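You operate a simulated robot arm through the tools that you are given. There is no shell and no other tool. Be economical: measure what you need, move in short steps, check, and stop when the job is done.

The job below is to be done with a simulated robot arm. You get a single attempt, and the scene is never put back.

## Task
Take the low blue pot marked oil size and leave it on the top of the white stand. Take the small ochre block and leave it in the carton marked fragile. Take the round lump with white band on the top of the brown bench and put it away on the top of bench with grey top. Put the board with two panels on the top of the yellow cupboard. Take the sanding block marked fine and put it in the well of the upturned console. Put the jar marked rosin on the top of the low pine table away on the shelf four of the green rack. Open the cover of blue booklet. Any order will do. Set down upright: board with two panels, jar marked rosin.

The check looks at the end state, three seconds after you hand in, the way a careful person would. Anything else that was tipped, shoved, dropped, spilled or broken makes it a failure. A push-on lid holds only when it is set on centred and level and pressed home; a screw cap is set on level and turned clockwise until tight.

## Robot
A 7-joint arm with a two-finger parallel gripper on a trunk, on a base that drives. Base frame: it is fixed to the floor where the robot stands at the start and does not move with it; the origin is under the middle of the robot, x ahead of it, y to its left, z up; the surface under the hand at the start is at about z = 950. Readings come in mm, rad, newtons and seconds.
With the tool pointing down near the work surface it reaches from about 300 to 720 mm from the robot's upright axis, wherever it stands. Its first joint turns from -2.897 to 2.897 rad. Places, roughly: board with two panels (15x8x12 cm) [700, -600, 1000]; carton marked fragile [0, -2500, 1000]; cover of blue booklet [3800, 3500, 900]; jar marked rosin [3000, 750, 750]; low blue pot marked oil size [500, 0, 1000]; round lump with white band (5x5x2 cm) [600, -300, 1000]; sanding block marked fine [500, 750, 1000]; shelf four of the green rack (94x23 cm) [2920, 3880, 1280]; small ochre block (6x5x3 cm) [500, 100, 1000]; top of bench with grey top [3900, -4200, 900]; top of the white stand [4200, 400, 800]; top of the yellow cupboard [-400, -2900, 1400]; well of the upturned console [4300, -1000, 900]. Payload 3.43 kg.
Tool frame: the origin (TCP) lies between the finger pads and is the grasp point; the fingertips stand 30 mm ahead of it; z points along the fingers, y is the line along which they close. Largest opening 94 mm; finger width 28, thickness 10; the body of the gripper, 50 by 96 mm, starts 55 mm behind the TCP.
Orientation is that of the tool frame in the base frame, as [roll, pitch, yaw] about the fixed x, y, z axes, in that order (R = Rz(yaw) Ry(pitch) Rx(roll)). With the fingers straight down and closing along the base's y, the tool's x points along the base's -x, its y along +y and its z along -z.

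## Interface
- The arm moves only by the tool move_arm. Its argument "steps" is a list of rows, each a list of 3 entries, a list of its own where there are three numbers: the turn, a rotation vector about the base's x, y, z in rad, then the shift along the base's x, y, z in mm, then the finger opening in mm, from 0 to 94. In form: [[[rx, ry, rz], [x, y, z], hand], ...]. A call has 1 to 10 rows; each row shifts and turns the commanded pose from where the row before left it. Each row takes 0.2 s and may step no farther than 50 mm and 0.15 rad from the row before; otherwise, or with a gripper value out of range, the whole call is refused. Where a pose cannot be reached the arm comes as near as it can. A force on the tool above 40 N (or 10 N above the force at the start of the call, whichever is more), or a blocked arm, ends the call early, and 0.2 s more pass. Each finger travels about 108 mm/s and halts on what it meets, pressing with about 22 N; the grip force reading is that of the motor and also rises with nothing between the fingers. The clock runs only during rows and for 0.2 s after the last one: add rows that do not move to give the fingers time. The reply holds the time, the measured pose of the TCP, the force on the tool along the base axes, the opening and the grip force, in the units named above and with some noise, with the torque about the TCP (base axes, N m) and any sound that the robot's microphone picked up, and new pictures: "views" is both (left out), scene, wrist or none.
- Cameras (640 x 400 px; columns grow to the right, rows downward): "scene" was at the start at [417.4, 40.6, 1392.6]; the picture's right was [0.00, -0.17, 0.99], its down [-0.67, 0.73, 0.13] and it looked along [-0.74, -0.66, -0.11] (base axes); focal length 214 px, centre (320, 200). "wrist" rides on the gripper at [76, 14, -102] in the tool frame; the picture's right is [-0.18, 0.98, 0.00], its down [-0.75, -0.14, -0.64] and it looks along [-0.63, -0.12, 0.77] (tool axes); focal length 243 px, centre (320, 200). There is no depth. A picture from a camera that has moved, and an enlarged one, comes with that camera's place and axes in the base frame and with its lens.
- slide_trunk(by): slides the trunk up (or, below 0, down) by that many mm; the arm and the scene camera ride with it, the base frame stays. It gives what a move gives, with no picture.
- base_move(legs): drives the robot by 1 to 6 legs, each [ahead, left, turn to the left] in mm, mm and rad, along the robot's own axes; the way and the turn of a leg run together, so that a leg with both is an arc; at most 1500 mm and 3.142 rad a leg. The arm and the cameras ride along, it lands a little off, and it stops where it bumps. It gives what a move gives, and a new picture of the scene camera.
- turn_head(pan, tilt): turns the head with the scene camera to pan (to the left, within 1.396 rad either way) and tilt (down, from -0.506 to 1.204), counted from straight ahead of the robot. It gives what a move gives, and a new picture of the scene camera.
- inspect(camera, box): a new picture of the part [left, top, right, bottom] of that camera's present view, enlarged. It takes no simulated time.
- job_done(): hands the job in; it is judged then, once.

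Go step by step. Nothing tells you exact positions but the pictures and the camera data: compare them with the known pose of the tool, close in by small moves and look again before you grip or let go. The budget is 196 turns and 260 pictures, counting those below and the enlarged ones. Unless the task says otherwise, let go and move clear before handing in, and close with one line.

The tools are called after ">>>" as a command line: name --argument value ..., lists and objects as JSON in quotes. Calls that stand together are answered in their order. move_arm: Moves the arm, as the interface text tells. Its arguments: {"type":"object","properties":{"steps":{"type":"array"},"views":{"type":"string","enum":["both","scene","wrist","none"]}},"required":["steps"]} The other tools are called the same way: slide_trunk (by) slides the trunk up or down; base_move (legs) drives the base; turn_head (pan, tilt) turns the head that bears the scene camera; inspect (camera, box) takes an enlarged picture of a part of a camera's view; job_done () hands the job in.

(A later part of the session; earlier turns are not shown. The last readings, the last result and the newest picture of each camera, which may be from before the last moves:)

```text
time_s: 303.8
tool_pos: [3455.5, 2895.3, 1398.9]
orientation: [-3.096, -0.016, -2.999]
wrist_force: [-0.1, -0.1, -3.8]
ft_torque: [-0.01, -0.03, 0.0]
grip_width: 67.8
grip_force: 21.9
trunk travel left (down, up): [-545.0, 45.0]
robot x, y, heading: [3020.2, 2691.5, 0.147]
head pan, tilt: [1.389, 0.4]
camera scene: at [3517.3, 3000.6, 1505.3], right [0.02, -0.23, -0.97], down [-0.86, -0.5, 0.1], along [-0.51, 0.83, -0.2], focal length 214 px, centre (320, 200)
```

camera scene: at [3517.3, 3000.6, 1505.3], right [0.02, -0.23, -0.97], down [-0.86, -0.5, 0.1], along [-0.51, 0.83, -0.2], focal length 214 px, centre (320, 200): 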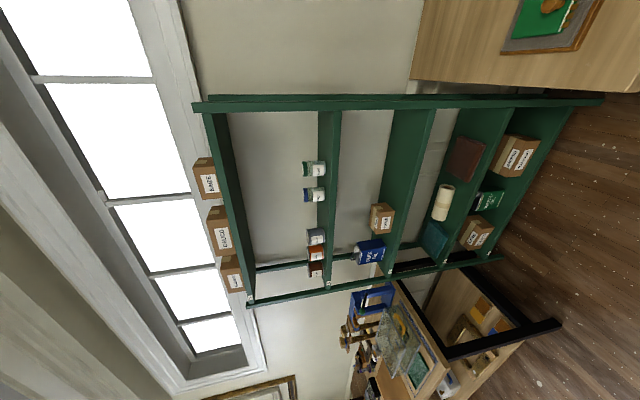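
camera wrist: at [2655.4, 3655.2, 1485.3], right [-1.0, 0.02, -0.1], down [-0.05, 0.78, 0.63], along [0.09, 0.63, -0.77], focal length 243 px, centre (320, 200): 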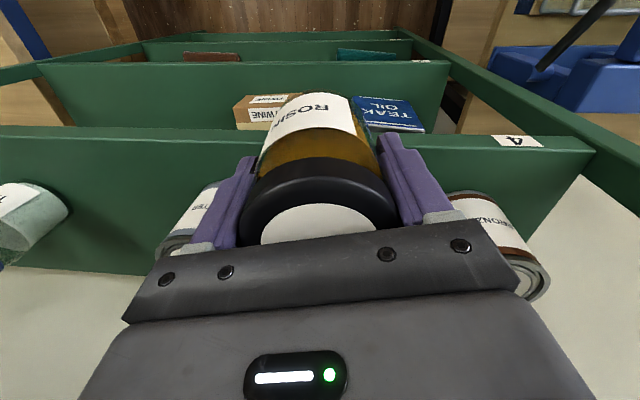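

Top-shelf boxes are still in place; its lip bottom is about z 1640, so I must slide in low. I turn back, approach, re-level the hand and lower to z 1345 in front of the shelf.

>>> base_move --legs '[[0, 0, 1.424], [420, 60, 0]]'

>>> move_arm --steps '[[[0.016, 0.0456, 0], [25, 0, -15], 40], [[0, 0, 0], [25, 0, -15], 40], [[0, 0, 0], [25, 0, -15], 40], [[0, 0, 0], [25, 0, -10], 40], [[0, 0, 0], [0, 0, 0], 40]]' --views "none"

>>> turn_head --pan 0 --tilt -0.4

```text
time_s: 309.9
tool_pos: [2799.7, 3563.3, 1397.9]
orientation: [-3.096, -0.015, -1.544]
wrist_force: [0.0, 0.0, -3.9]
ft_torque: [0.0, 0.03, 0.01]
grip_width: 68.0
grip_force: 22.3
trunk travel left (down, up): [-545.0, 45.0]
robot x, y, heading: [2948.4, 3109.0, 1.6]
head pan, tilt: [1.389, 0.4]
camera scene: at [2703.0, 3636.2, 1505.1], right [0.23, -0.01, -0.97], down [0.4, -0.91, 0.1], along [-0.89, -0.42, -0.2], focal length 214 px, centre (320, 200)
```

scene: 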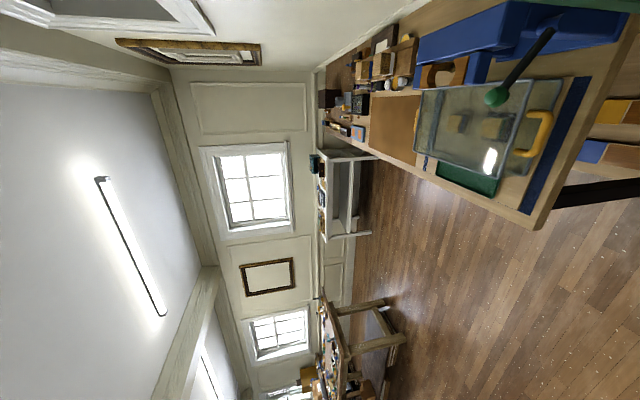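

```text
time_s: 311.1
tool_pos: [2899.2, 3562.3, 1343.7]
orientation: [-3.141, 0.002, -1.544]
wrist_force: [0.2, 0.1, -4.5]
ft_torque: [0.0, -0.03, 0.0]
grip_width: 67.8
grip_force: 22.2
trunk travel left (down, up): [-545.0, 45.0]
robot x, y, heading: [2949.9, 3106.5, 1.609]
head pan, tilt: [1.389, 0.4]
```

```text
time_s: 312.7
tool_pos: [2899.6, 3562.1, 1343.3]
orientation: [3.14, 0.002, -1.544]
wrist_force: [1.0, 0.1, -3.8]
ft_torque: [0.01, 0.02, -0.01]
grip_width: 68.0
grip_force: 22.4
trunk travel left (down, up): [-545.0, 45.0]
robot x, y, heading: [2950.9, 3105.9, 1.593]
head pan, tilt: [0.0, -0.4]
camera scene: at [2898.0, 3706.0, 1399.3], right [1.0, 0.03, 0.0], down [0.02, -0.92, -0.39], along [-0.01, 0.39, -0.92], focal length 214 px, centre (320, 200)
```

scene: 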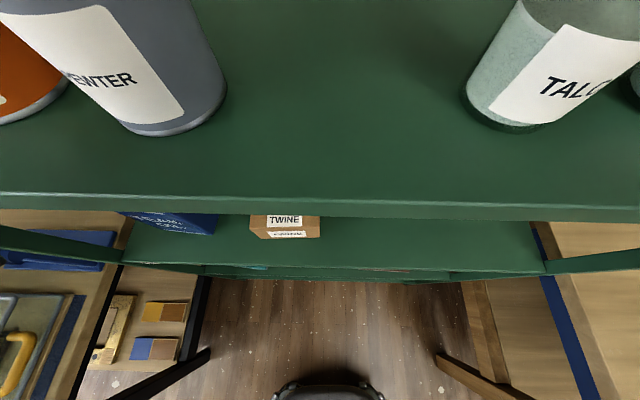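

Gap centre x≈2914, edge y≈3758. I slide the jar in low, straight ahead, in modest steps.

>>> move_arm --steps '[[[0, 0, 0], [7, 40, 0], 40], [[0, 0, 0], [7, 40, 0], 40], [[0, 0, 0], [0, 40, 0], 40], [[0, 0, 0], [0, 30, 0], 40], [[0, 0, 0], [0, 25, 0], 40], [[0, 0, 0], [0, 20, 0], 40], [[0, 0, 0], [0, 20, 0], 40], [[0, 0, 0], [0, 18, 0], 40], [[0, 0, 0], [0, 0, 0], 40]]' --views "both"

```text
time_s: 314.7
tool_pos: [2913.3, 3795.1, 1343.4]
orientation: [3.141, 0.001, -1.543]
wrist_force: [-1.4, 0.1, -3.2]
ft_torque: [-0.02, 0.0, -0.01]
grip_width: 68.2
grip_force: 22.2
trunk travel left (down, up): [-545.0, 45.0]
robot x, y, heading: [2949.2, 3108.6, 1.599]
head pan, tilt: [0.0, -0.4]
camera scene: at [2910.9, 3937.9, 1399.6], right [1.0, 0.03, 0.0], down [0.02, -0.92, -0.39], along [-0.01, 0.39, -0.92], focal length 214 px, centre (320, 200)
camera wrist: at [2900.6, 3719.2, 1445.9], right [-0.99, 0.16, 0.0], down [0.12, 0.76, 0.64], along [0.1, 0.64, -0.77], focal length 243 px, centre (320, 200)
```

scene: 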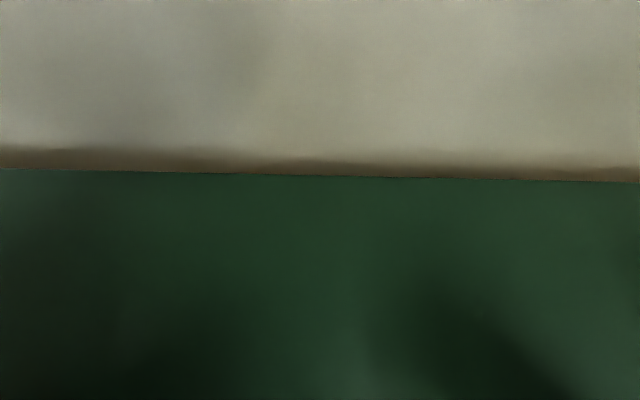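
wrist: 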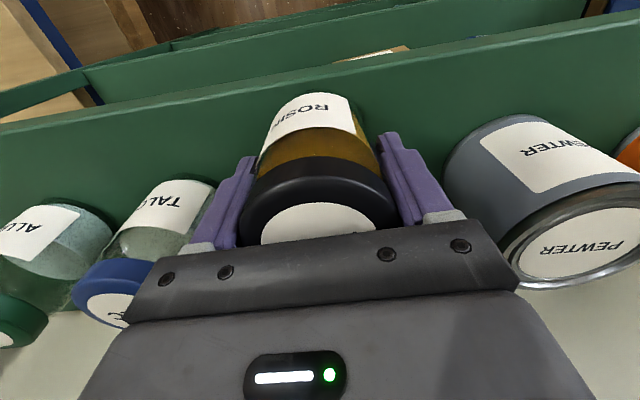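

Inside the gap with no contact. I go 15 mm deeper and lower until it touches the shelf.

>>> move_arm --steps '[[[0, 0, 0], [1, 15, 0], 40], [[0, 0, 0], [0, 0, -8], 40], [[0, 0, 0], [0, 0, -4], 40], [[0, 0, 0], [0, 0, -3], 40], [[0, 0, 0], [0, 0, -2], 40], [[0, 0, 0], [0, 0, -2], 40], [[0, 0, 0], [0, 0, 0], 40]]' --views "none"

```text
time_s: 316.3
tool_pos: [2914.8, 3809.5, 1325.2]
orientation: [-3.141, 0.006, -1.545]
wrist_force: [-1.5, 0.0, 14.9]
ft_torque: [-0.04, 0.02, -0.02]
grip_width: 67.8
grip_force: 21.9
trunk travel left (down, up): [-545.0, 45.0]
robot x, y, heading: [2946.5, 3109.0, 1.598]
head pan, tilt: [0.0, -0.4]
```

The jar stands flat on shelf four. I release and withdraw straight back with the fingers either side.

>>> move_arm --steps '[[[0, 0, 0], [0, 0, 1], 40], [[0, 0, 0], [0, 0, 0], 80], [[0, 0, 0], [0, 0, 0], 88], [[0, 0, 0], [0, 0, 0], 88], [[0, 0, 0], [0, 0, 3], 88], [[0, 0, 0], [0, -20, 0], 88], [[0, 0, 0], [0, -40, 0], 88], [[0, 0, 0], [0, -45, 0], 88], [[0, 0, 0], [0, -45, 0], 88], [[0, 0, 0], [0, -45, 0], 88]]' --views "both"

```text
time_s: 318.5
tool_pos: [2913.4, 3614.3, 1327.7]
orientation: [-3.141, 0.003, -1.546]
wrist_force: [-0.7, -0.3, -0.1]
ft_torque: [0.04, 0.01, 0.0]
grip_width: 87.9
grip_force: 0.1
trunk travel left (down, up): [-545.0, 45.0]
robot x, y, heading: [2950.7, 3108.3, 1.593]
head pan, tilt: [0.0, -0.4]
camera scene: at [2911.7, 3756.5, 1384.4], right [1.0, 0.03, 0.0], down [0.02, -0.92, -0.39], along [-0.01, 0.39, -0.92], focal length 214 px, centre (320, 200)
camera wrist: at [2901.4, 3537.7, 1430.4], right [-0.99, 0.16, 0.0], down [0.12, 0.76, 0.64], along [0.1, 0.64, -0.76], focal length 243 px, centre (320, 200)
```

scene: 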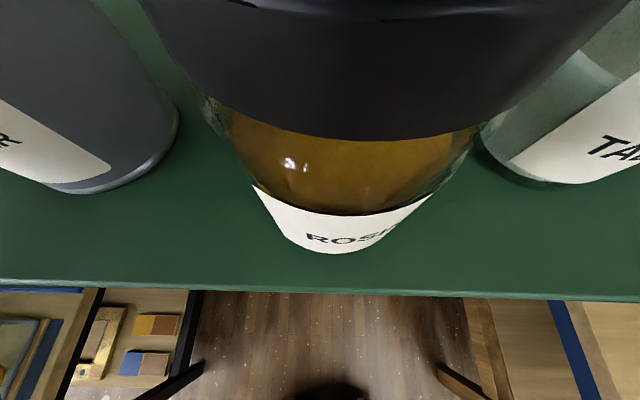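
wrist: 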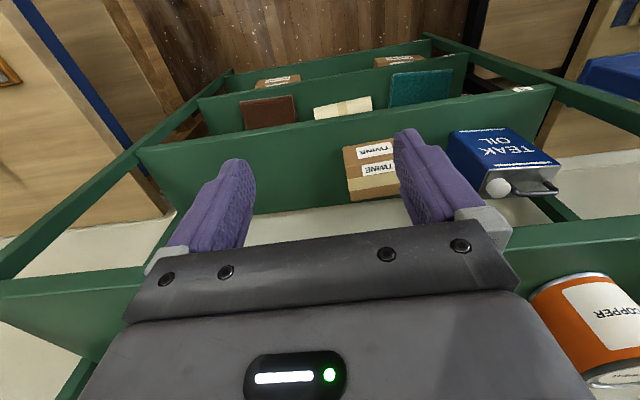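

The jar stands in place on shelf four. Next the blue booklet near (3785, 3490) on the table to the right: back off, strafe over, and look down.

>>> base_move --legs '[[-250, 0, -0.025], [0, -810, 0]]'

>>> turn_head --pan 0 --tilt 0

>>> inspect --camera "scene" --box '[200, 60, 520, 260]'

```text
time_s: 324.1
tool_pos: [3728.0, 3373.4, 1327.6]
orientation: [3.141, 0.002, -1.568]
wrist_force: [0.5, 0.3, -0.5]
ft_torque: [0.01, -0.01, 0.01]
grip_width: 88.0
grip_force: 0.1
trunk travel left (down, up): [-545.0, 45.0]
robot x, y, heading: [3749.5, 2864.0, 1.582]
head pan, tilt: [0.0, -0.4]
camera scene: at [3729.1, 3517.0, 1383.7], right [1.0, 0.0, 0.0], down [0.0, -0.92, -0.39], along [0.0, 0.39, -0.92], focal length 214 px, centre (320, 200)
```

scene: 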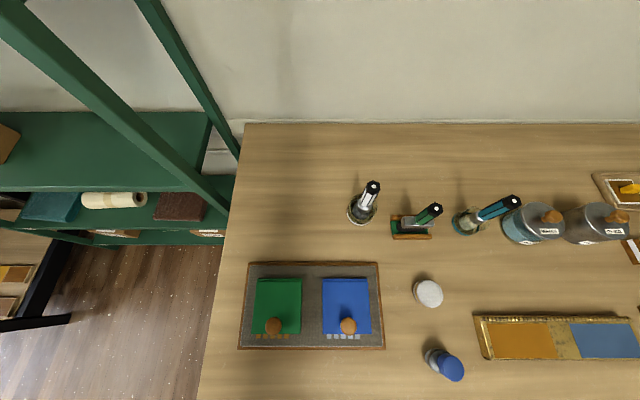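

```text
time_s: 325.0
tool_pos: [3727.9, 3374.1, 1328.0]
orientation: [3.141, 0.002, -1.569]
wrist_force: [0.7, 0.1, 0.9]
ft_torque: [-0.01, -0.03, 0.02]
grip_width: 87.9
grip_force: 0.0
trunk travel left (down, up): [-545.0, 45.0]
robot x, y, heading: [3748.5, 2866.5, 1.576]
head pan, tilt: [0.0, 0.0]
camera scene: at [3728.7, 3484.0, 1366.8], right [1.0, 0.0, 0.0], down [0.0, -1.0, 0.0], along [0.0, 0.0, -1.0], focal length 214 px, centre (320, 200)
```

scene: 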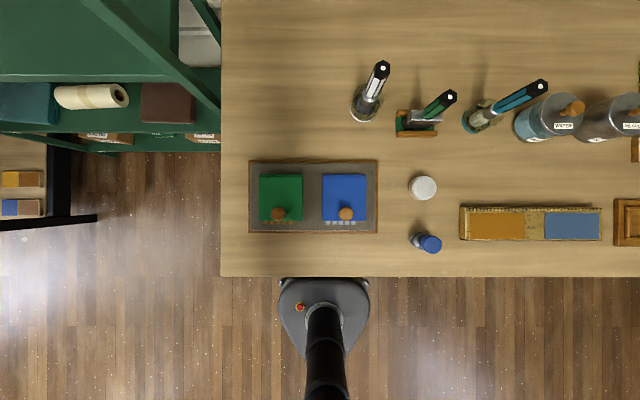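

```text
2.00 times, centred on (360, 160) of scene
camera zoom: at [3728.7, 3484.0, 1366.8], right [1.0, 0.0, 0.0], down [0.0, -1.0, 0.0], along [0.0, 0.0, -1.0], focal length 429 px, centre (240, 280)
```

zoom: 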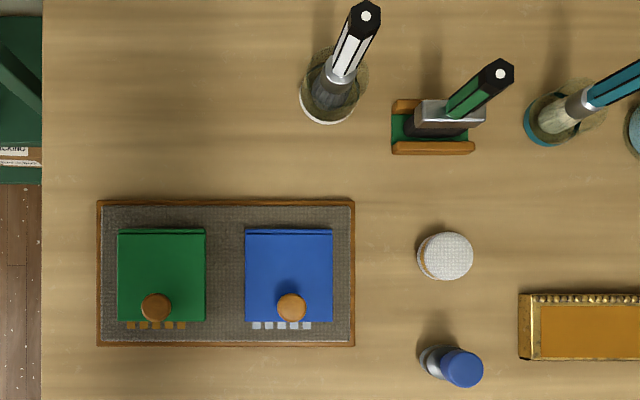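

The blue booklet has a wooden knob near its front edge and hinges at the far edge (y≈3535). I move above the knob near (3782, 3456) for a closer look.

>>> move_arm --steps '[[[0, 0, 0], [10, 10, -45], 60], [[0, 0, 0], [10, 10, -45], 60], [[0, 0, 0], [10, 10, -45], 60], [[0, 0, 0], [12, 10, -45], 60], [[0, 0, 0], [12, 10, -45], 60], [[0, 0, 0], [0, 0, -25], 60], [[0, 0, 0], [0, 0, 0], 60]]' --views "wrist"

>>> turn_head --pan 0 --tilt 0.9

```text
time_s: 326.6
tool_pos: [3782.1, 3424.9, 1076.8]
orientation: [3.14, 0.003, -1.569]
wrist_force: [0.0, -0.2, 1.1]
ft_torque: [-0.02, -0.01, -0.01]
grip_width: 59.9
grip_force: 0.1
trunk travel left (down, up): [-545.0, 45.0]
robot x, y, heading: [3752.5, 2866.7, 1.572]
head pan, tilt: [0.0, 0.0]
camera wrist: at [3767.9, 3349.2, 1179.5], right [-0.98, 0.18, 0.0], down [0.14, 0.75, 0.64], along [0.12, 0.63, -0.77], focal length 243 px, centre (320, 200)
```

wrist: 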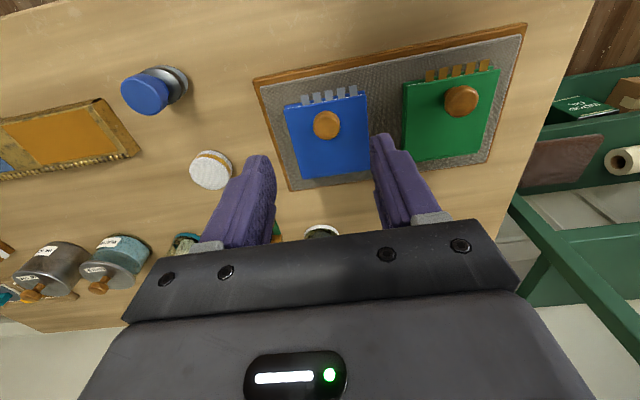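

```text
time_s: 327.8
tool_pos: [3781.4, 3424.3, 1076.7]
orientation: [3.141, 0.003, -1.567]
wrist_force: [1.3, 0.0, -0.9]
ft_torque: [-0.01, -0.01, 0.02]
grip_width: 59.9
grip_force: 0.1
trunk travel left (down, up): [-545.0, 45.0]
robot x, y, heading: [3752.4, 2864.7, 1.57]
head pan, tilt: [0.0, 0.901]
camera scene: at [3783.5, 3454.7, 1131.0], right [1.0, 0.0, 0.0], down [0.0, -0.62, 0.78], along [0.0, -0.78, -0.62], focal length 214 px, centre (320, 200)
```

scene: 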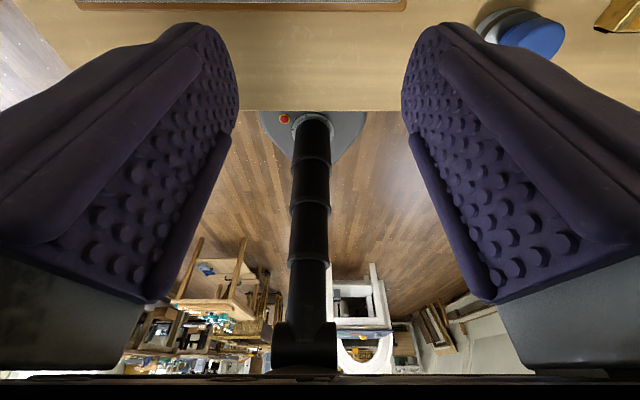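

The knob is a ~28 mm ball centred near (3782, 3456, 921); the cover hinges at y≈3536. I first retract, step the base 120 mm closer, and come back over the knob.

>>> move_arm --steps '[[[0, 0, 0], [0, -40, 20], 60], [[0, 0, 0], [0, -40, 20], 60], [[0, 0, 0], [0, -40, 10], 60]]' --views "none"

>>> base_move --legs '[[130, 0, 0]]'

>>> turn_head --pan 0 --tilt 0.5

>>> move_arm --steps '[[[0, 0, 0], [0, 5, -40], 60], [[0, 0, 0], [0, 5, -40], 60], [[0, 0, 0], [0, 5, -30], 60], [[0, 0, 0], [0, 0, 0], 60]]' --views "both"

```text
time_s: 328.6
tool_pos: [3780.5, 3302.7, 1129.3]
orientation: [3.141, 0.004, -1.567]
wrist_force: [-0.3, -0.6, -1.0]
ft_torque: [0.04, 0.02, -0.01]
grip_width: 60.1
grip_force: 0.0
trunk travel left (down, up): [-545.0, 45.0]
robot x, y, heading: [3750.0, 2862.2, 1.579]
head pan, tilt: [0.0, 0.901]
```

```text
time_s: 329.9
tool_pos: [3780.3, 3435.1, 1127.9]
orientation: [3.14, 0.0, -1.569]
wrist_force: [-0.2, 0.2, 1.0]
ft_torque: [-0.03, -0.03, 0.0]
grip_width: 60.2
grip_force: 0.0
trunk travel left (down, up): [-545.0, 45.0]
robot x, y, heading: [3749.9, 2993.6, 1.581]
head pan, tilt: [0.0, 0.901]
camera scene: at [3781.5, 3465.2, 1181.3], right [1.0, 0.0, 0.0], down [0.0, -0.62, 0.78], along [0.0, -0.78, -0.62], focal length 214 px, centre (320, 200)
```

scene: 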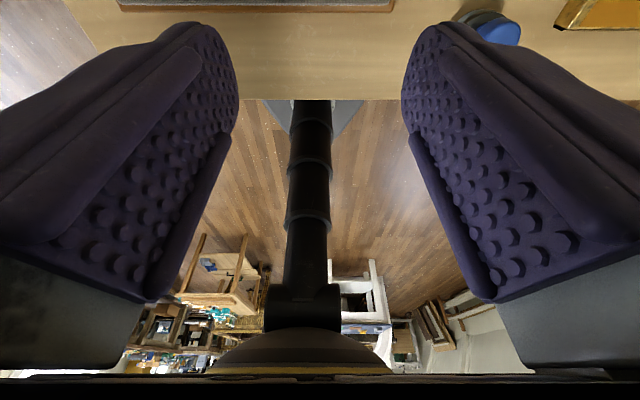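

```text
time_s: 330.8
tool_pos: [3780.2, 3434.0, 1128.1]
orientation: [3.14, 0.002, -1.568]
wrist_force: [-0.1, -0.2, 0.1]
ft_torque: [-0.02, -0.02, 0.01]
grip_width: 59.9
grip_force: 0.1
trunk travel left (down, up): [-545.0, 45.0]
robot x, y, heading: [3748.3, 2995.6, 1.581]
head pan, tilt: [0.0, 0.499]
camera scene: at [3781.5, 3497.7, 1166.5], right [1.0, 0.0, 0.0], down [0.0, -0.88, 0.48], along [0.0, -0.48, -0.88], focal length 214 px, centre (320, 200)
```

scene: 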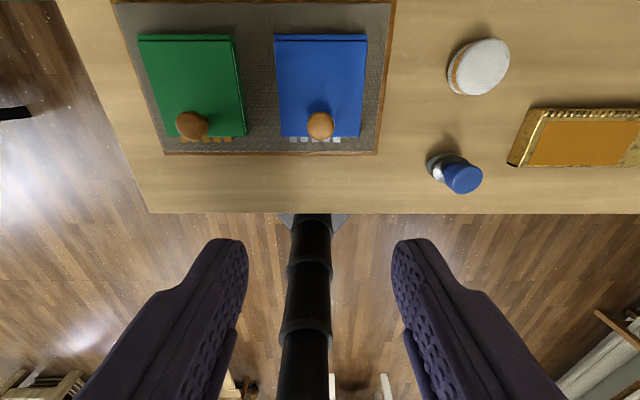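

```text
time_s: 331.8
tool_pos: [3780.0, 3447.4, 1017.3]
orientation: [-3.14, 0.002, -1.568]
wrist_force: [-0.1, 0.0, 0.3]
ft_torque: [0.04, 0.01, 0.0]
grip_width: 59.9
grip_force: 0.1
trunk travel left (down, up): [-545.0, 45.0]
robot x, y, heading: [3753.4, 2998.1, 1.574]
head pan, tilt: [0.0, 0.499]
camera scene: at [3781.3, 3512.3, 1056.6], right [1.0, 0.0, 0.0], down [0.0, -0.88, 0.48], along [0.0, -0.48, -0.88], focal length 214 px, centre (320, 200)
camera wrist: at [3765.5, 3373.0, 1120.8], right [-0.98, 0.18, 0.0], down [0.14, 0.75, 0.64], along [0.12, 0.63, -0.77], focal length 243 px, centre (320, 200)
```

scene: 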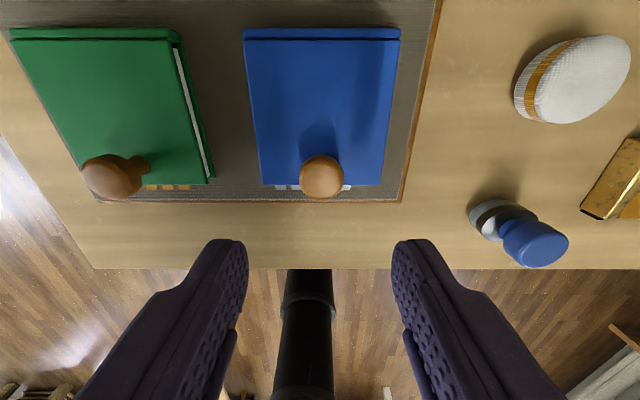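
wrist: 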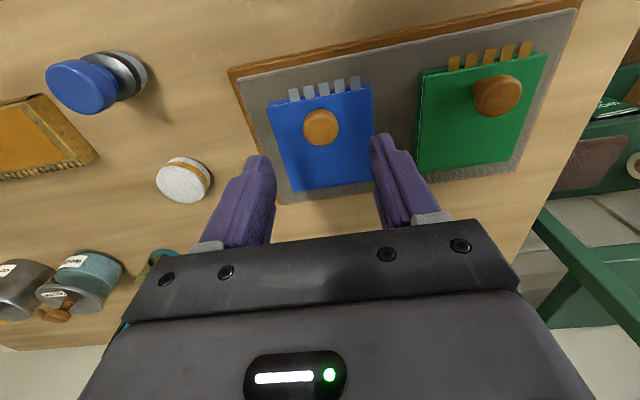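

Knob cap confirmed at (3782, 3456, 922). I descend on it, pinch, and check.

>>> move_arm --steps '[[[0, 0, 0], [2, 9, -40], 60], [[0, 0, 0], [0, 0, -25], 60], [[0, 0, 0], [0, 0, -9], 60], [[0, 0, 0], [0, 0, 0], 40], [[0, 0, 0], [0, 0, 0], 15], [[0, 0, 0], [0, 0, 0], 15], [[0, 0, 0], [0, 0, 0], 15]]' --views "both"

```text
time_s: 333.4
tool_pos: [3781.5, 3457.6, 944.0]
orientation: [3.141, 0.002, -1.566]
wrist_force: [-11.6, 1.1, -2.1]
ft_torque: [0.01, 0.33, 0.02]
grip_width: 29.3
grip_force: 45.3
trunk travel left (down, up): [-545.0, 45.0]
robot x, y, heading: [3751.7, 2993.5, 1.573]
head pan, tilt: [0.0, 0.499]
camera scene: at [3782.1, 3522.5, 983.0], right [1.0, 0.0, 0.0], down [0.0, -0.88, 0.48], along [0.0, -0.48, -0.88], focal length 214 px, centre (320, 200)
camera wrist: at [3766.4, 3383.2, 1047.2], right [-0.98, 0.18, 0.0], down [0.14, 0.75, 0.64], along [0.12, 0.63, -0.77], focal length 243 px, centre (320, 200)
```

scene: 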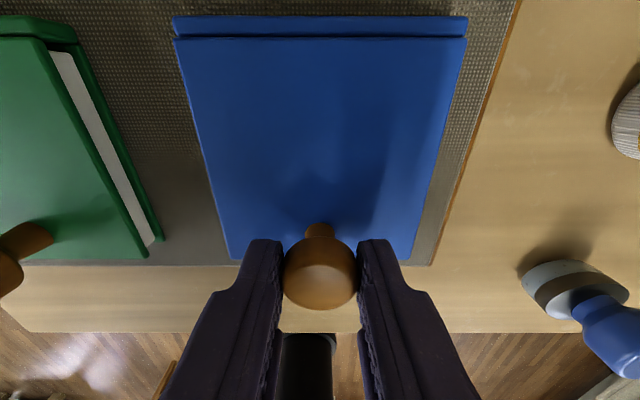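
wrist: 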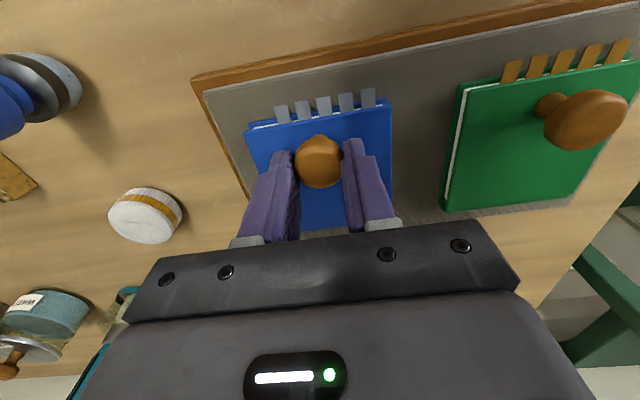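

The knob is pinched. I start the arc (first 40°), and check.

>>> move_arm --steps '[[[0, 0, 0], [-1.5, 2.5, 6.8], 15], [[0, 0, 0], [0, 2.9, 6.6], 15], [[0, 0, 0], [0, 7.6, 12.2], 15], [[0, 0, 0], [0, 9.6, 10.7], 15], [[0, 0, 0], [0, 11.3, 8.9], 15], [[0, 0, 0], [0, 0, 0], 15]]' --views "both"

```text
time_s: 334.8
tool_pos: [3780.5, 3486.0, 991.0]
orientation: [3.141, 0.0, -1.569]
wrist_force: [-3.8, -24.4, 8.8]
ft_torque: [-1.78, 0.13, -0.04]
grip_width: 28.4
grip_force: 45.3
trunk travel left (down, up): [-545.0, 45.0]
robot x, y, heading: [3753.7, 2992.2, 1.577]
head pan, tilt: [0.0, 0.499]
camera scene: at [3782.1, 3550.8, 1029.1], right [1.0, 0.0, 0.0], down [0.0, -0.88, 0.48], along [0.0, -0.48, -0.88], focal length 214 px, centre (320, 200)
camera wrist: at [3766.2, 3411.6, 1093.4], right [-0.98, 0.18, 0.0], down [0.14, 0.75, 0.64], along [0.12, 0.63, -0.77], focal length 243 px, centre (320, 200)
```

scene: 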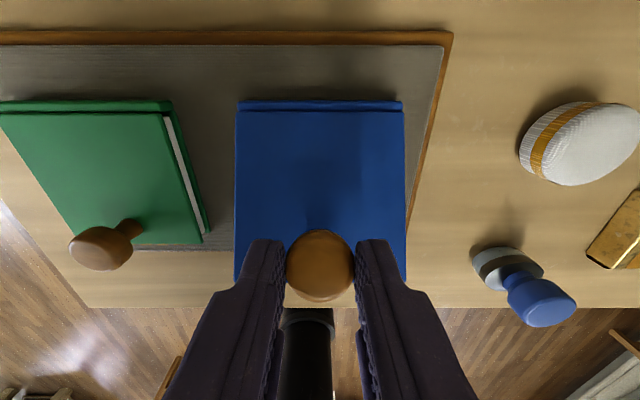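
wrist: 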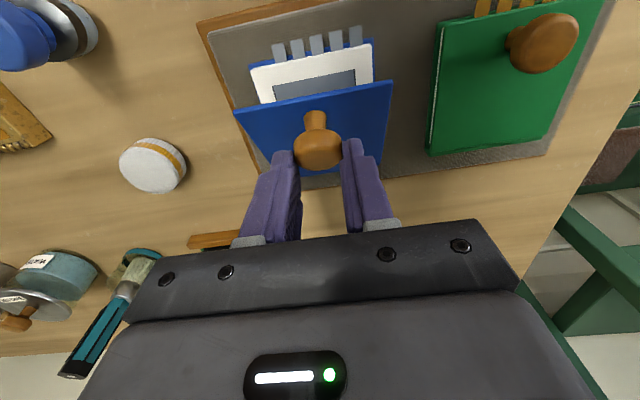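

The cover is following. The pinch resists pivoting, so I let the hand lean along with it over the next steps.

>>> move_arm --steps '[[[-0.1, 0, 0], [0, 2, 0], 26], [[-0.07, 0, 0], [0, 12, 6.5], 26], [[-0.06, 0, 0], [0, 14, 4.2], 26], [[-0.06, 0, 0], [0, 14.5, 1.6], 26], [[0, 0, 0], [0, 0, 0], 26]]' --views "scene"

```text
time_s: 335.2
tool_pos: [3780.7, 3494.6, 993.5]
orientation: [-3.139, -0.071, -1.57]
wrist_force: [-2.4, -12.7, 30.1]
ft_torque: [0.06, 0.06, -0.06]
grip_width: 27.9
grip_force: 45.0
trunk travel left (down, up): [-545.0, 45.0]
robot x, y, heading: [3750.3, 2994.6, 1.576]
head pan, tilt: [0.0, 0.499]
stopped in row 2: the force on the tool passed its limit at 44 N (the readings are from after the stop); the commanded pose is now the measured one
camera scene: at [3782.1, 3560.4, 1027.7], right [1.0, 0.0, 0.0], down [0.0, -0.84, 0.54], along [0.0, -0.54, -0.84], focal length 214 px, centre (320, 200)
```

scene: 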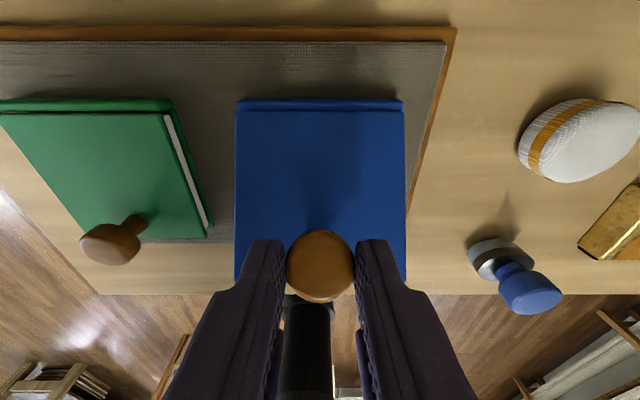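

The tool is being pushed up, so the true hinge is a bit farther/higher than assumed. I relieve the load and continue on a corrected, larger arc in smaller steps.

>>> move_arm --steps '[[[0, 0, 0], [0, -0.6, 3], 26], [[-0.04, 0, 0], [0, 6.8, 4.3], 26], [[-0.04, 0, 0], [0, 7.5, 3.5], 26], [[-0.04, 0, 0], [0, 7.8, 2.8], 26], [[-0.04, 0, 0], [0, 8, 2], 26], [[-0.04, 0, 0], [0, 8.2, 1.3], 26], [[-0.04, 0, 0], [0, 8.3, 0.7], 26], [[0, 0, 0], [0, 0, 0], 26]]' --views "both"

```text
time_s: 337.0
tool_pos: [3780.6, 3543.1, 1008.5]
orientation: [-3.141, -0.314, -1.568]
wrist_force: [0.1, 0.5, -0.6]
ft_torque: [0.0, -0.02, 0.0]
grip_width: 26.1
grip_force: 0.1
trunk travel left (down, up): [-545.0, 45.0]
robot x, y, heading: [3752.2, 2996.4, 1.573]
head pan, tilt: [0.0, 0.499]
camera scene: at [3782.2, 3616.2, 1025.6], right [1.0, 0.0, 0.0], down [0.0, -0.69, 0.73], along [0.0, -0.73, -0.69], focal length 214 px, centre (320, 200)
camera wrist: at [3766.3, 3503.5, 1130.1], right [-0.98, 0.17, -0.06], down [0.14, 0.92, 0.38], along [0.12, 0.36, -0.92], focal length 243 px, centre (320, 200)
```

scene: 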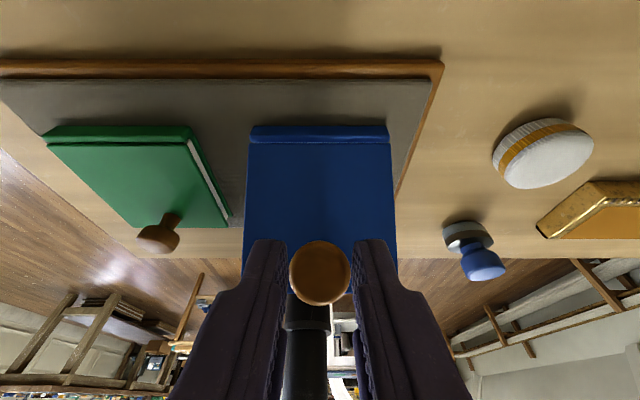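
wrist: 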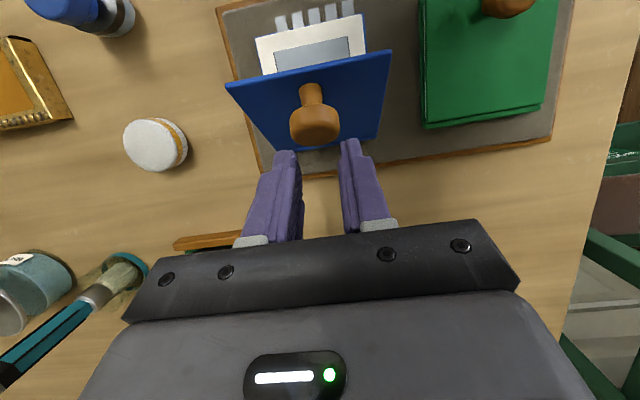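

The grip slipped off the knob, but the cover stays half open by itself. I'll lift away, come down in front of it with closed fingers, and push it over.

>>> move_arm --steps '[[[0, 0, 0], [0, 0, 45], 10], [[0.1, 0, 0], [0, -25, 40], 5], [[0.1, 0, 0], [0, -45, 0], 0], [[0.11, 0, 0], [0, -45, 0], 0], [[0, 0, 0], [0, -30, -20], 0], [[0, 0, 0], [0, 0, -45], 0], [[0, 0, 0], [0, 0, 0], 0]]' --views "both"

```text
time_s: 338.6
tool_pos: [3780.9, 3398.2, 1030.2]
orientation: [3.141, -0.004, -1.569]
wrist_force: [-0.1, -0.3, -0.4]
ft_torque: [0.01, 0.0, -0.01]
grip_width: 0.0
grip_force: 22.0
trunk travel left (down, up): [-545.0, 45.0]
robot x, y, heading: [3745.5, 2993.5, 1.575]
head pan, tilt: [0.0, 0.499]
camera scene: at [3783.0, 3462.1, 1067.8], right [1.0, 0.0, 0.0], down [0.0, -0.88, 0.48], along [0.0, -0.48, -0.88], focal length 214 px, centre (320, 200)
camera wrist: at [3767.1, 3323.1, 1132.6], right [-0.98, 0.18, 0.0], down [0.14, 0.76, 0.64], along [0.12, 0.63, -0.77], focal length 243 px, centre (320, 200)
```

scene: 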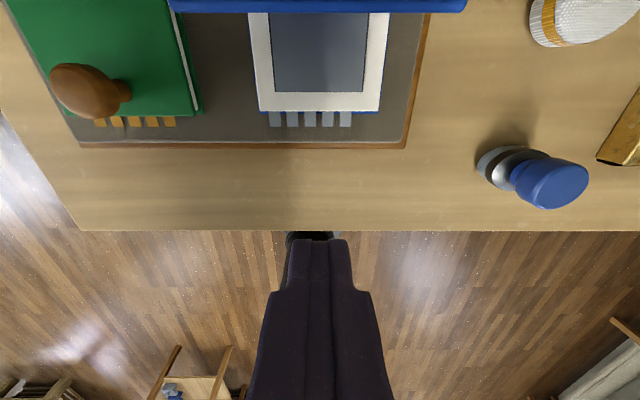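
wrist: 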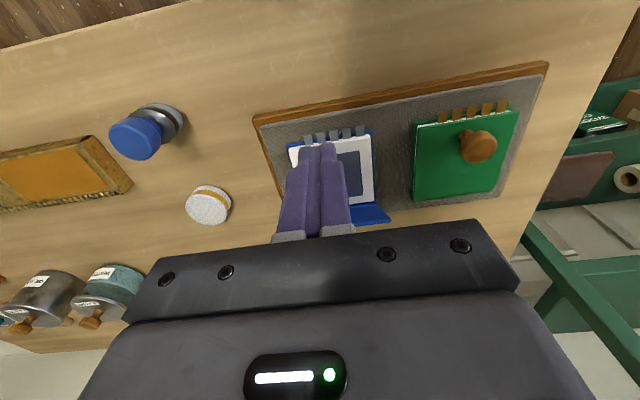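

The cover's top edge is at about (y 3483, z 980). I swing the head aside, lower the closed fingers in front, and push toward +y.

>>> turn_head --pan 1.39 --tilt 0

>>> move_arm --steps '[[[0, 0, 0], [0, 5, -40], 0], [[0, 0, 0], [0, 10, -25], 0], [[0, 0, 0], [0, 25, 0], 0], [[0, 0, 0], [0, 20, 0], 0], [[0, 0, 0], [0, 20, 0], 0], [[0, 0, 0], [0, 20, 0], 0], [[0, 0, 0], [0, 20, 0], 0], [[0, 0, 0], [0, 20, 0], 0], [[0, 0, 0], [0, 12, 0], 0]]' --views "wrist"

```text
time_s: 340.1
tool_pos: [3781.8, 3397.8, 1030.1]
orientation: [-3.141, -0.003, -1.568]
wrist_force: [-0.3, 0.2, 0.0]
ft_torque: [0.01, 0.05, 0.0]
grip_width: 0.0
grip_force: 22.2
trunk travel left (down, up): [-545.0, 45.0]
robot x, y, heading: [3753.4, 2992.5, 1.576]
head pan, tilt: [1.389, 0.0]
camera scene: at [3694.4, 3508.9, 1142.2], right [0.18, 0.0, -0.98], down [0.0, -1.0, 0.0], along [-0.98, 0.0, -0.18], focal length 214 px, centre (320, 200)
```

scene: 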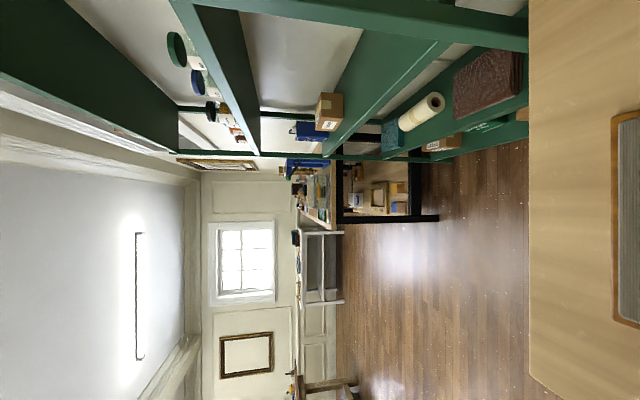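

```text
time_s: 342.2
tool_pos: [3781.3, 3536.1, 960.9]
orientation: [-3.142, -0.03, -1.568]
wrist_force: [0.3, -22.5, 13.4]
ft_torque: [-0.52, 0.0, -0.02]
grip_width: 0.0
grip_force: 22.3
trunk travel left (down, up): [-545.0, 45.0]
robot x, y, heading: [3749.2, 2994.0, 1.571]
head pan, tilt: [1.389, 0.0]
stopped in row 9: the force on the tool passed its limit at 43 N (the readings are from after the stop); the commanded pose is now the measured one
camera wrist: at [3766.9, 3464.0, 1065.3], right [-0.98, 0.18, -0.01], down [0.14, 0.77, 0.62], along [0.12, 0.61, -0.79], focal length 243 px, centre (320, 200)
```

wrist: 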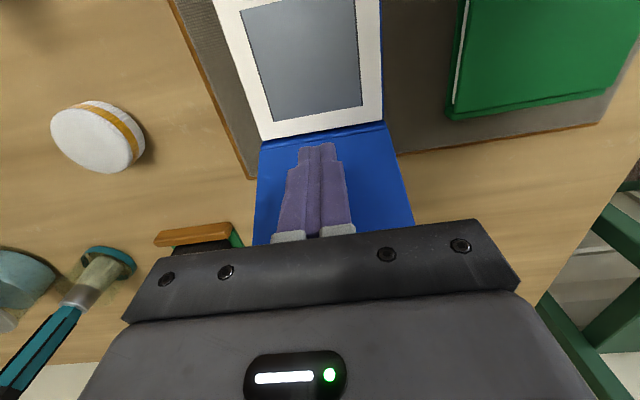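

The cover is pushed past upright. I back off and look at where it stays.

>>> move_arm --steps '[[[0, 0.0, 0], [0, -25, 0], 0], [[0.0, 0, 0], [0, -45, 0], 0], [[0, 0, 0], [0, -45, 20], 0], [[0, 0, 0], [0, -30, 40], 0], [[0, 0, 0], [0, 0, 50], 0]]' --views "wrist"

>>> turn_head --pan 0 --tilt -0.2

```text
time_s: 343.4
tool_pos: [3780.6, 3393.4, 1068.7]
orientation: [-3.14, -0.023, -1.57]
wrist_force: [-0.1, 0.6, 0.4]
ft_torque: [0.0, -0.01, 0.0]
grip_width: 0.0
grip_force: 22.2
trunk travel left (down, up): [-545.0, 45.0]
robot x, y, heading: [3750.8, 2996.3, 1.575]
head pan, tilt: [1.389, 0.0]
camera wrist: at [3767.4, 3321.4, 1173.3], right [-0.98, 0.18, 0.0], down [0.14, 0.77, 0.62], along [0.12, 0.61, -0.78], focal length 243 px, centre (320, 200)
```

wrist: 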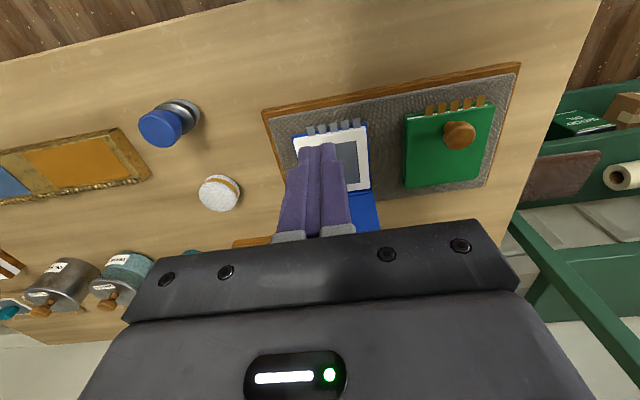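

```text
time_s: 344.9
tool_pos: [3782.3, 3394.3, 1067.7]
orientation: [3.14, -0.024, -1.572]
wrist_force: [0.8, 0.4, 0.0]
ft_torque: [0.0, 0.02, -0.03]
grip_width: 0.0
grip_force: 21.7
trunk travel left (down, up): [-545.0, 45.0]
robot x, y, heading: [3749.8, 2991.5, 1.572]
head pan, tilt: [0.0, -0.201]
camera scene: at [3783.4, 3523.9, 1111.2], right [1.0, 0.0, 0.0], down [0.0, -0.98, -0.18], along [0.0, 0.18, -0.98], focal length 214 px, centre (320, 200)
```

scene: 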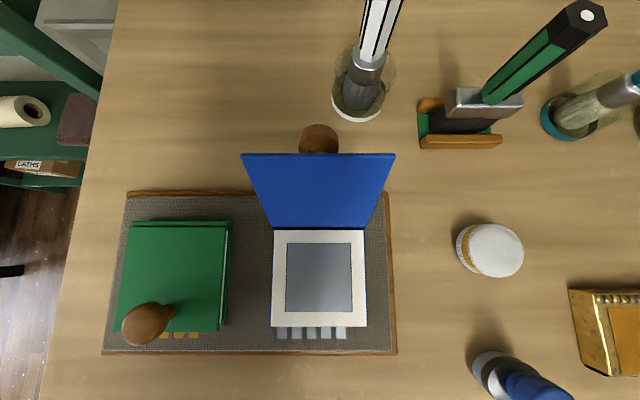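

The cover now stands open at about 111° and holds. I give it one more push near its top edge to make it lie clearly further open.

>>> turn_head --pan 1.39 --tilt 0

>>> move_arm --steps '[[[0, 0, 0], [0, 30, -35], 0], [[0, 0, 0], [0, 35, -35], 0], [[0, 0, 0], [0, 35, 0], 0], [[0, 0, 0], [0, 30, 0], 0], [[0, 0, 0], [0, 20, 0], 0], [[0, 0, 0], [0, 15, 0], 0], [[0, 0, 0], [0, 15, -3], 0], [[0, 0, 0], [0, 0, 0], 0]]' --views "none"

```text
time_s: 346.4
tool_pos: [3781.8, 3395.2, 1067.7]
orientation: [3.141, -0.023, -1.569]
wrist_force: [-0.8, 0.1, 0.2]
ft_torque: [-0.02, -0.02, -0.05]
grip_width: 0.1
grip_force: 22.3
trunk travel left (down, up): [-545.0, 45.0]
robot x, y, heading: [3754.7, 2997.9, 1.572]
head pan, tilt: [1.389, 0.0]
camera scene: at [3695.0, 3507.9, 1178.5], right [0.18, -0.02, -0.98], down [0.0, -1.0, 0.02], along [-0.98, -0.01, -0.18], focal length 214 px, centre (320, 200)
```

scene: 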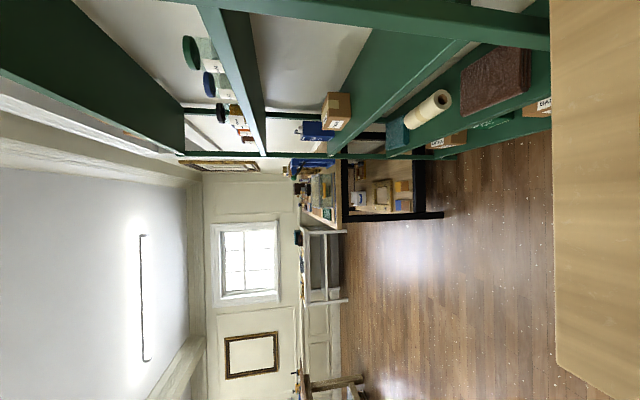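

```text
time_s: 347.9
tool_pos: [3782.4, 3552.8, 997.5]
orientation: [-3.141, -0.048, -1.572]
wrist_force: [-1.0, -28.2, 24.0]
ft_torque: [-0.58, 0.13, -0.02]
grip_width: 0.0
grip_force: 22.3
trunk travel left (down, up): [-545.0, 45.0]
robot x, y, heading: [3747.2, 2995.7, 1.577]
head pan, tilt: [1.389, 0.0]
stopped in row 7: the force on the tool passed its limit at 52 N (the readings are from after the stop); the commanded pose is now the measured one
```

The cover is against its stop (~110°): fully open. I withdraw and head for the sanding block, approaching the brown bench from its +y end.

>>> move_arm --steps '[[[0, 0, 0], [0, -30, 0], 0], [[0, 0, 0], [0, -45, 0], 0], [[0.03, 0, 0], [0, -45, 20], 0], [[0, 0, 0], [0, -30, 40], 0], [[0, 0, 0], [0, 0, 50], 0], [[0, 0, 0], [0, 0, 50], 40], [[0, 0, 0], [0, 0, 50], 94]]' --views "none"

>>> base_move --legs '[[-400, 0, 0], [0, 0, 2.037], [1500, 0, 0], [1020, 0, 0]]'

>>> turn_head --pan 0 --tilt -0.5

```text
time_s: 349.5
tool_pos: [3783.3, 3406.6, 1209.8]
orientation: [3.142, -0.01, -1.57]
wrist_force: [0.1, 0.4, 0.2]
ft_torque: [0.01, 0.0, 0.03]
grip_width: 93.9
grip_force: 0.1
trunk travel left (down, up): [-545.0, 45.0]
robot x, y, heading: [3747.9, 2994.1, 1.577]
head pan, tilt: [1.389, 0.0]
```

```text
time_s: 368.9
tool_pos: [1095.3, 1290.8, 1208.0]
orientation: [-3.14, -0.011, 0.455]
wrist_force: [-0.4, -0.5, 0.1]
ft_torque: [-0.01, 0.03, 0.01]
grip_width: 93.9
grip_force: 0.0
trunk travel left (down, up): [-545.0, 45.0]
robot x, y, heading: [1478.1, 1444.5, -2.683]
head pan, tilt: [1.389, 0.0]
camera scene: at [1036.1, 1163.0, 1319.7], right [-0.07, 0.17, -0.98], down [0.9, 0.44, 0.01], along [0.43, -0.88, -0.18], focal length 214 px, centre (320, 200)
```

scene: 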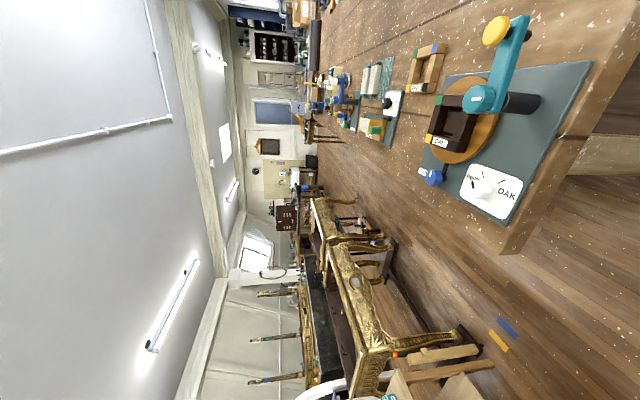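

```text
time_s: 370.4
tool_pos: [1095.4, 1291.6, 1208.4]
orientation: [-3.141, -0.012, 0.456]
wrist_force: [-0.5, -0.3, -0.5]
ft_torque: [0.02, -0.01, -0.03]
grip_width: 94.2
grip_force: 0.1
trunk travel left (down, up): [-545.0, 45.0]
robot x, y, heading: [1481.9, 1440.0, -2.682]
head pan, tilt: [0.0, -0.499]
camera scene: at [962.1, 1225.4, 1268.6], right [-0.44, 0.9, 0.0], down [0.79, 0.39, -0.47], along [-0.42, -0.21, -0.88], focal length 214 px, centre (320, 200)
```

scene: 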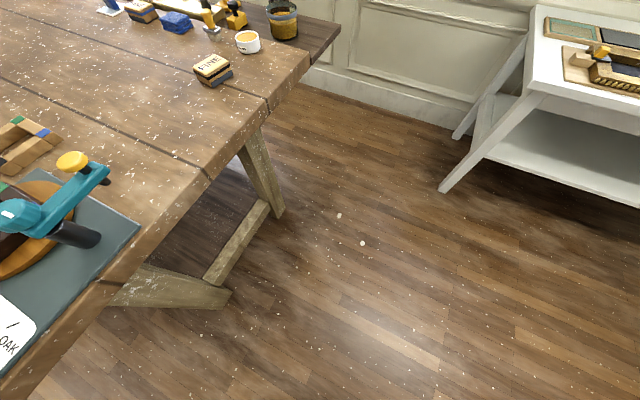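

I see the small FINE sanding block near (615, 766) by the bench's end. I position the robot at the bench's +y end facing it.

>>> base_move --legs '[[824, -272, 0], [0, 0, 1.111]]'

>>> turn_head --pan 0 --tilt 0

>>> slide_trunk --by -180

```text
time_s: 377.8
tool_pos: [572.6, 905.2, 1207.7]
orientation: [-3.141, -0.012, 1.559]
wrist_force: [-0.2, 0.3, 0.1]
ft_torque: [-0.01, 0.0, -0.03]
grip_width: 94.1
grip_force: 0.1
trunk travel left (down, up): [-545.0, 45.0]
robot x, y, heading: [612.7, 1319.9, -1.58]
head pan, tilt: [0.0, -0.499]
camera scene: at [572.6, 755.1, 1268.6], right [-1.0, 0.01, 0.0], down [0.01, 0.88, -0.47], along [-0.01, -0.47, -0.88], focal length 214 px, centre (320, 200)
```

scene: 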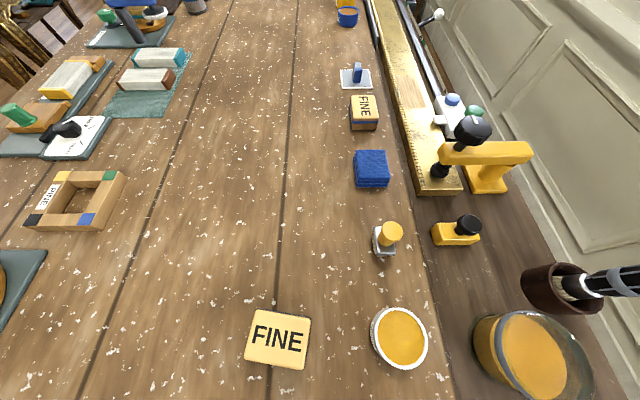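

```text
time_s: 378.8
tool_pos: [573.0, 905.5, 1210.2]
orientation: [3.141, -0.013, 1.559]
wrist_force: [-0.2, 0.4, 0.3]
ft_torque: [-0.04, -0.06, 0.0]
grip_width: 94.0
grip_force: 0.1
trunk travel left (down, up): [-545.0, 45.0]
robot x, y, heading: [613.4, 1317.7, -1.578]
head pan, tilt: [0.0, 0.0]
camera scene: at [573.0, 795.4, 1246.1], right [-1.0, 0.01, 0.0], down [0.01, 1.0, 0.01], along [0.0, 0.01, -1.0], focal length 214 px, centre (320, 200)
```

scene: 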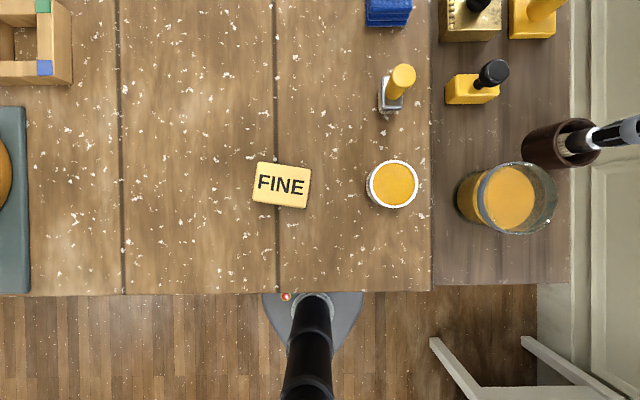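

```text
time_s: 380.8
tool_pos: [573.1, 906.2, 1028.1]
orientation: [3.142, -0.01, 1.558]
wrist_force: [0.3, -0.6, 0.5]
ft_torque: [0.0, 0.02, -0.01]
grip_width: 93.8
grip_force: 0.1
trunk travel left (down, up): [-365.0, 225.0]
robot x, y, heading: [611.3, 1319.4, -1.582]
head pan, tilt: [0.0, 0.0]
```

The sanding block is centred near (620, 780), long side ~69 mm, turned ~-0.14 rad. I move above it, aligning the fingers.

>>> move_arm --steps '[[[0, 0, -0.13], [10, -20, 40], 94], [[0, 0, 0], [18, -40, 0], 94], [[0, 0, 0], [19, -40, 0], 94], [[0, 0, 0], [0, -25, 0], 94], [[0, 0, 0], [0, 0, 0], 94]]' --views "wrist"

>>> turn_head --pan 0 --tilt 0.6

```text
time_s: 382.0
tool_pos: [620.3, 779.4, 1069.8]
orientation: [-3.141, -0.013, 1.43]
wrist_force: [0.3, 0.5, -0.3]
ft_torque: [0.03, -0.01, -0.04]
grip_width: 94.1
grip_force: 0.1
trunk travel left (down, up): [-365.0, 225.0]
robot x, y, heading: [612.7, 1318.6, -1.58]
head pan, tilt: [0.0, 0.0]
camera wrist: at [644.8, 853.0, 1172.4], right [0.95, -0.32, 0.0], down [-0.25, -0.73, 0.63], along [-0.21, -0.6, -0.77], focal length 243 px, centre (320, 200)
```

wrist: 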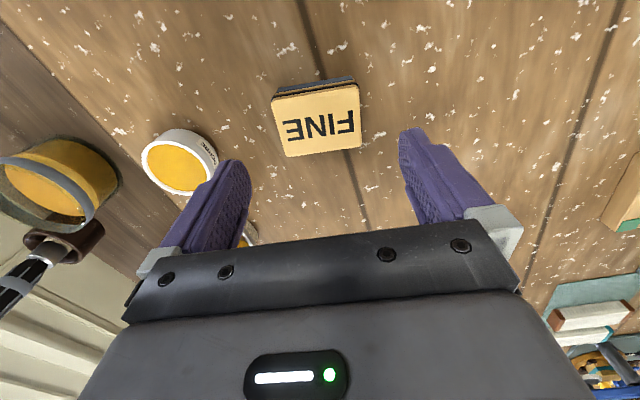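

```text
time_s: 383.0
tool_pos: [619.9, 780.3, 1069.0]
orientation: [-3.141, -0.014, 1.43]
wrist_force: [0.2, 0.5, -0.3]
ft_torque: [0.02, -0.01, -0.02]
grip_width: 93.9
grip_force: 0.0
trunk travel left (down, up): [-365.0, 225.0]
robot x, y, heading: [611.1, 1322.1, -1.579]
head pan, tilt: [0.0, 0.6]
camera scene: at [613.6, 725.1, 1108.8], right [-0.99, 0.14, 0.0], down [0.12, 0.81, 0.57], along [0.08, 0.57, -0.82], focal length 214 px, centre (320, 200)
```

scene: 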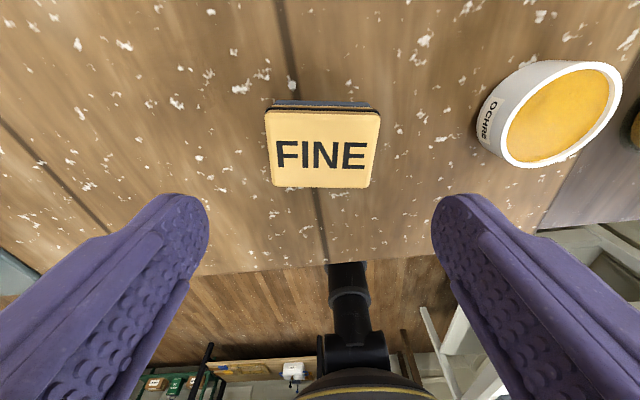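

Top is at z≈971, centred at (618, 780), well aligned. Descending and gripping.

>>> move_arm --steps '[[[0, 0, 0], [-2, 0, -40], 94], [[0, 0, 0], [0, 0, -30], 94], [[0, 0, 0], [0, 0, -15], 94], [[0, 0, 0], [0, 0, -2], 94], [[0, 0, 0], [0, 0, 0], 75], [[0, 0, 0], [0, 0, 0], 45], [[0, 0, 0], [0, 0, 0], 45], [[0, 0, 0], [0, 0, 0], 45]]' --views "wrist"

```text
time_s: 384.8
tool_pos: [619.1, 781.2, 983.0]
orientation: [-3.141, -0.012, 1.43]
wrist_force: [0.7, 0.2, -0.8]
ft_torque: [0.01, 0.0, -0.01]
grip_width: 72.1
grip_force: 22.9
trunk travel left (down, up): [-365.0, 225.0]
robot x, y, heading: [611.4, 1325.8, -1.578]
head pan, tilt: [0.0, 0.6]
camera wrist: at [643.2, 853.4, 1085.1], right [0.95, -0.32, 0.0], down [-0.25, -0.73, 0.63], along [-0.21, -0.6, -0.77], focal length 243 px, centre (320, 200)
```

wrist: 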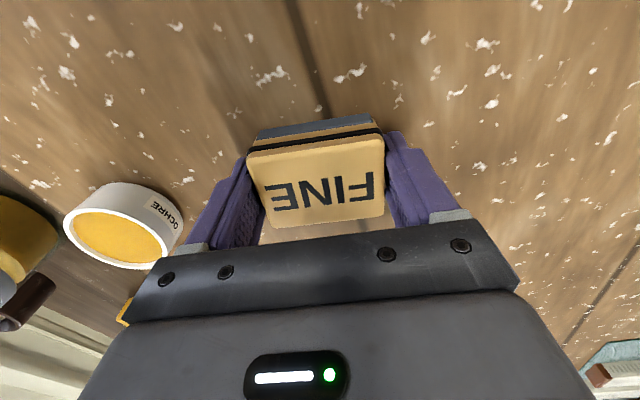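

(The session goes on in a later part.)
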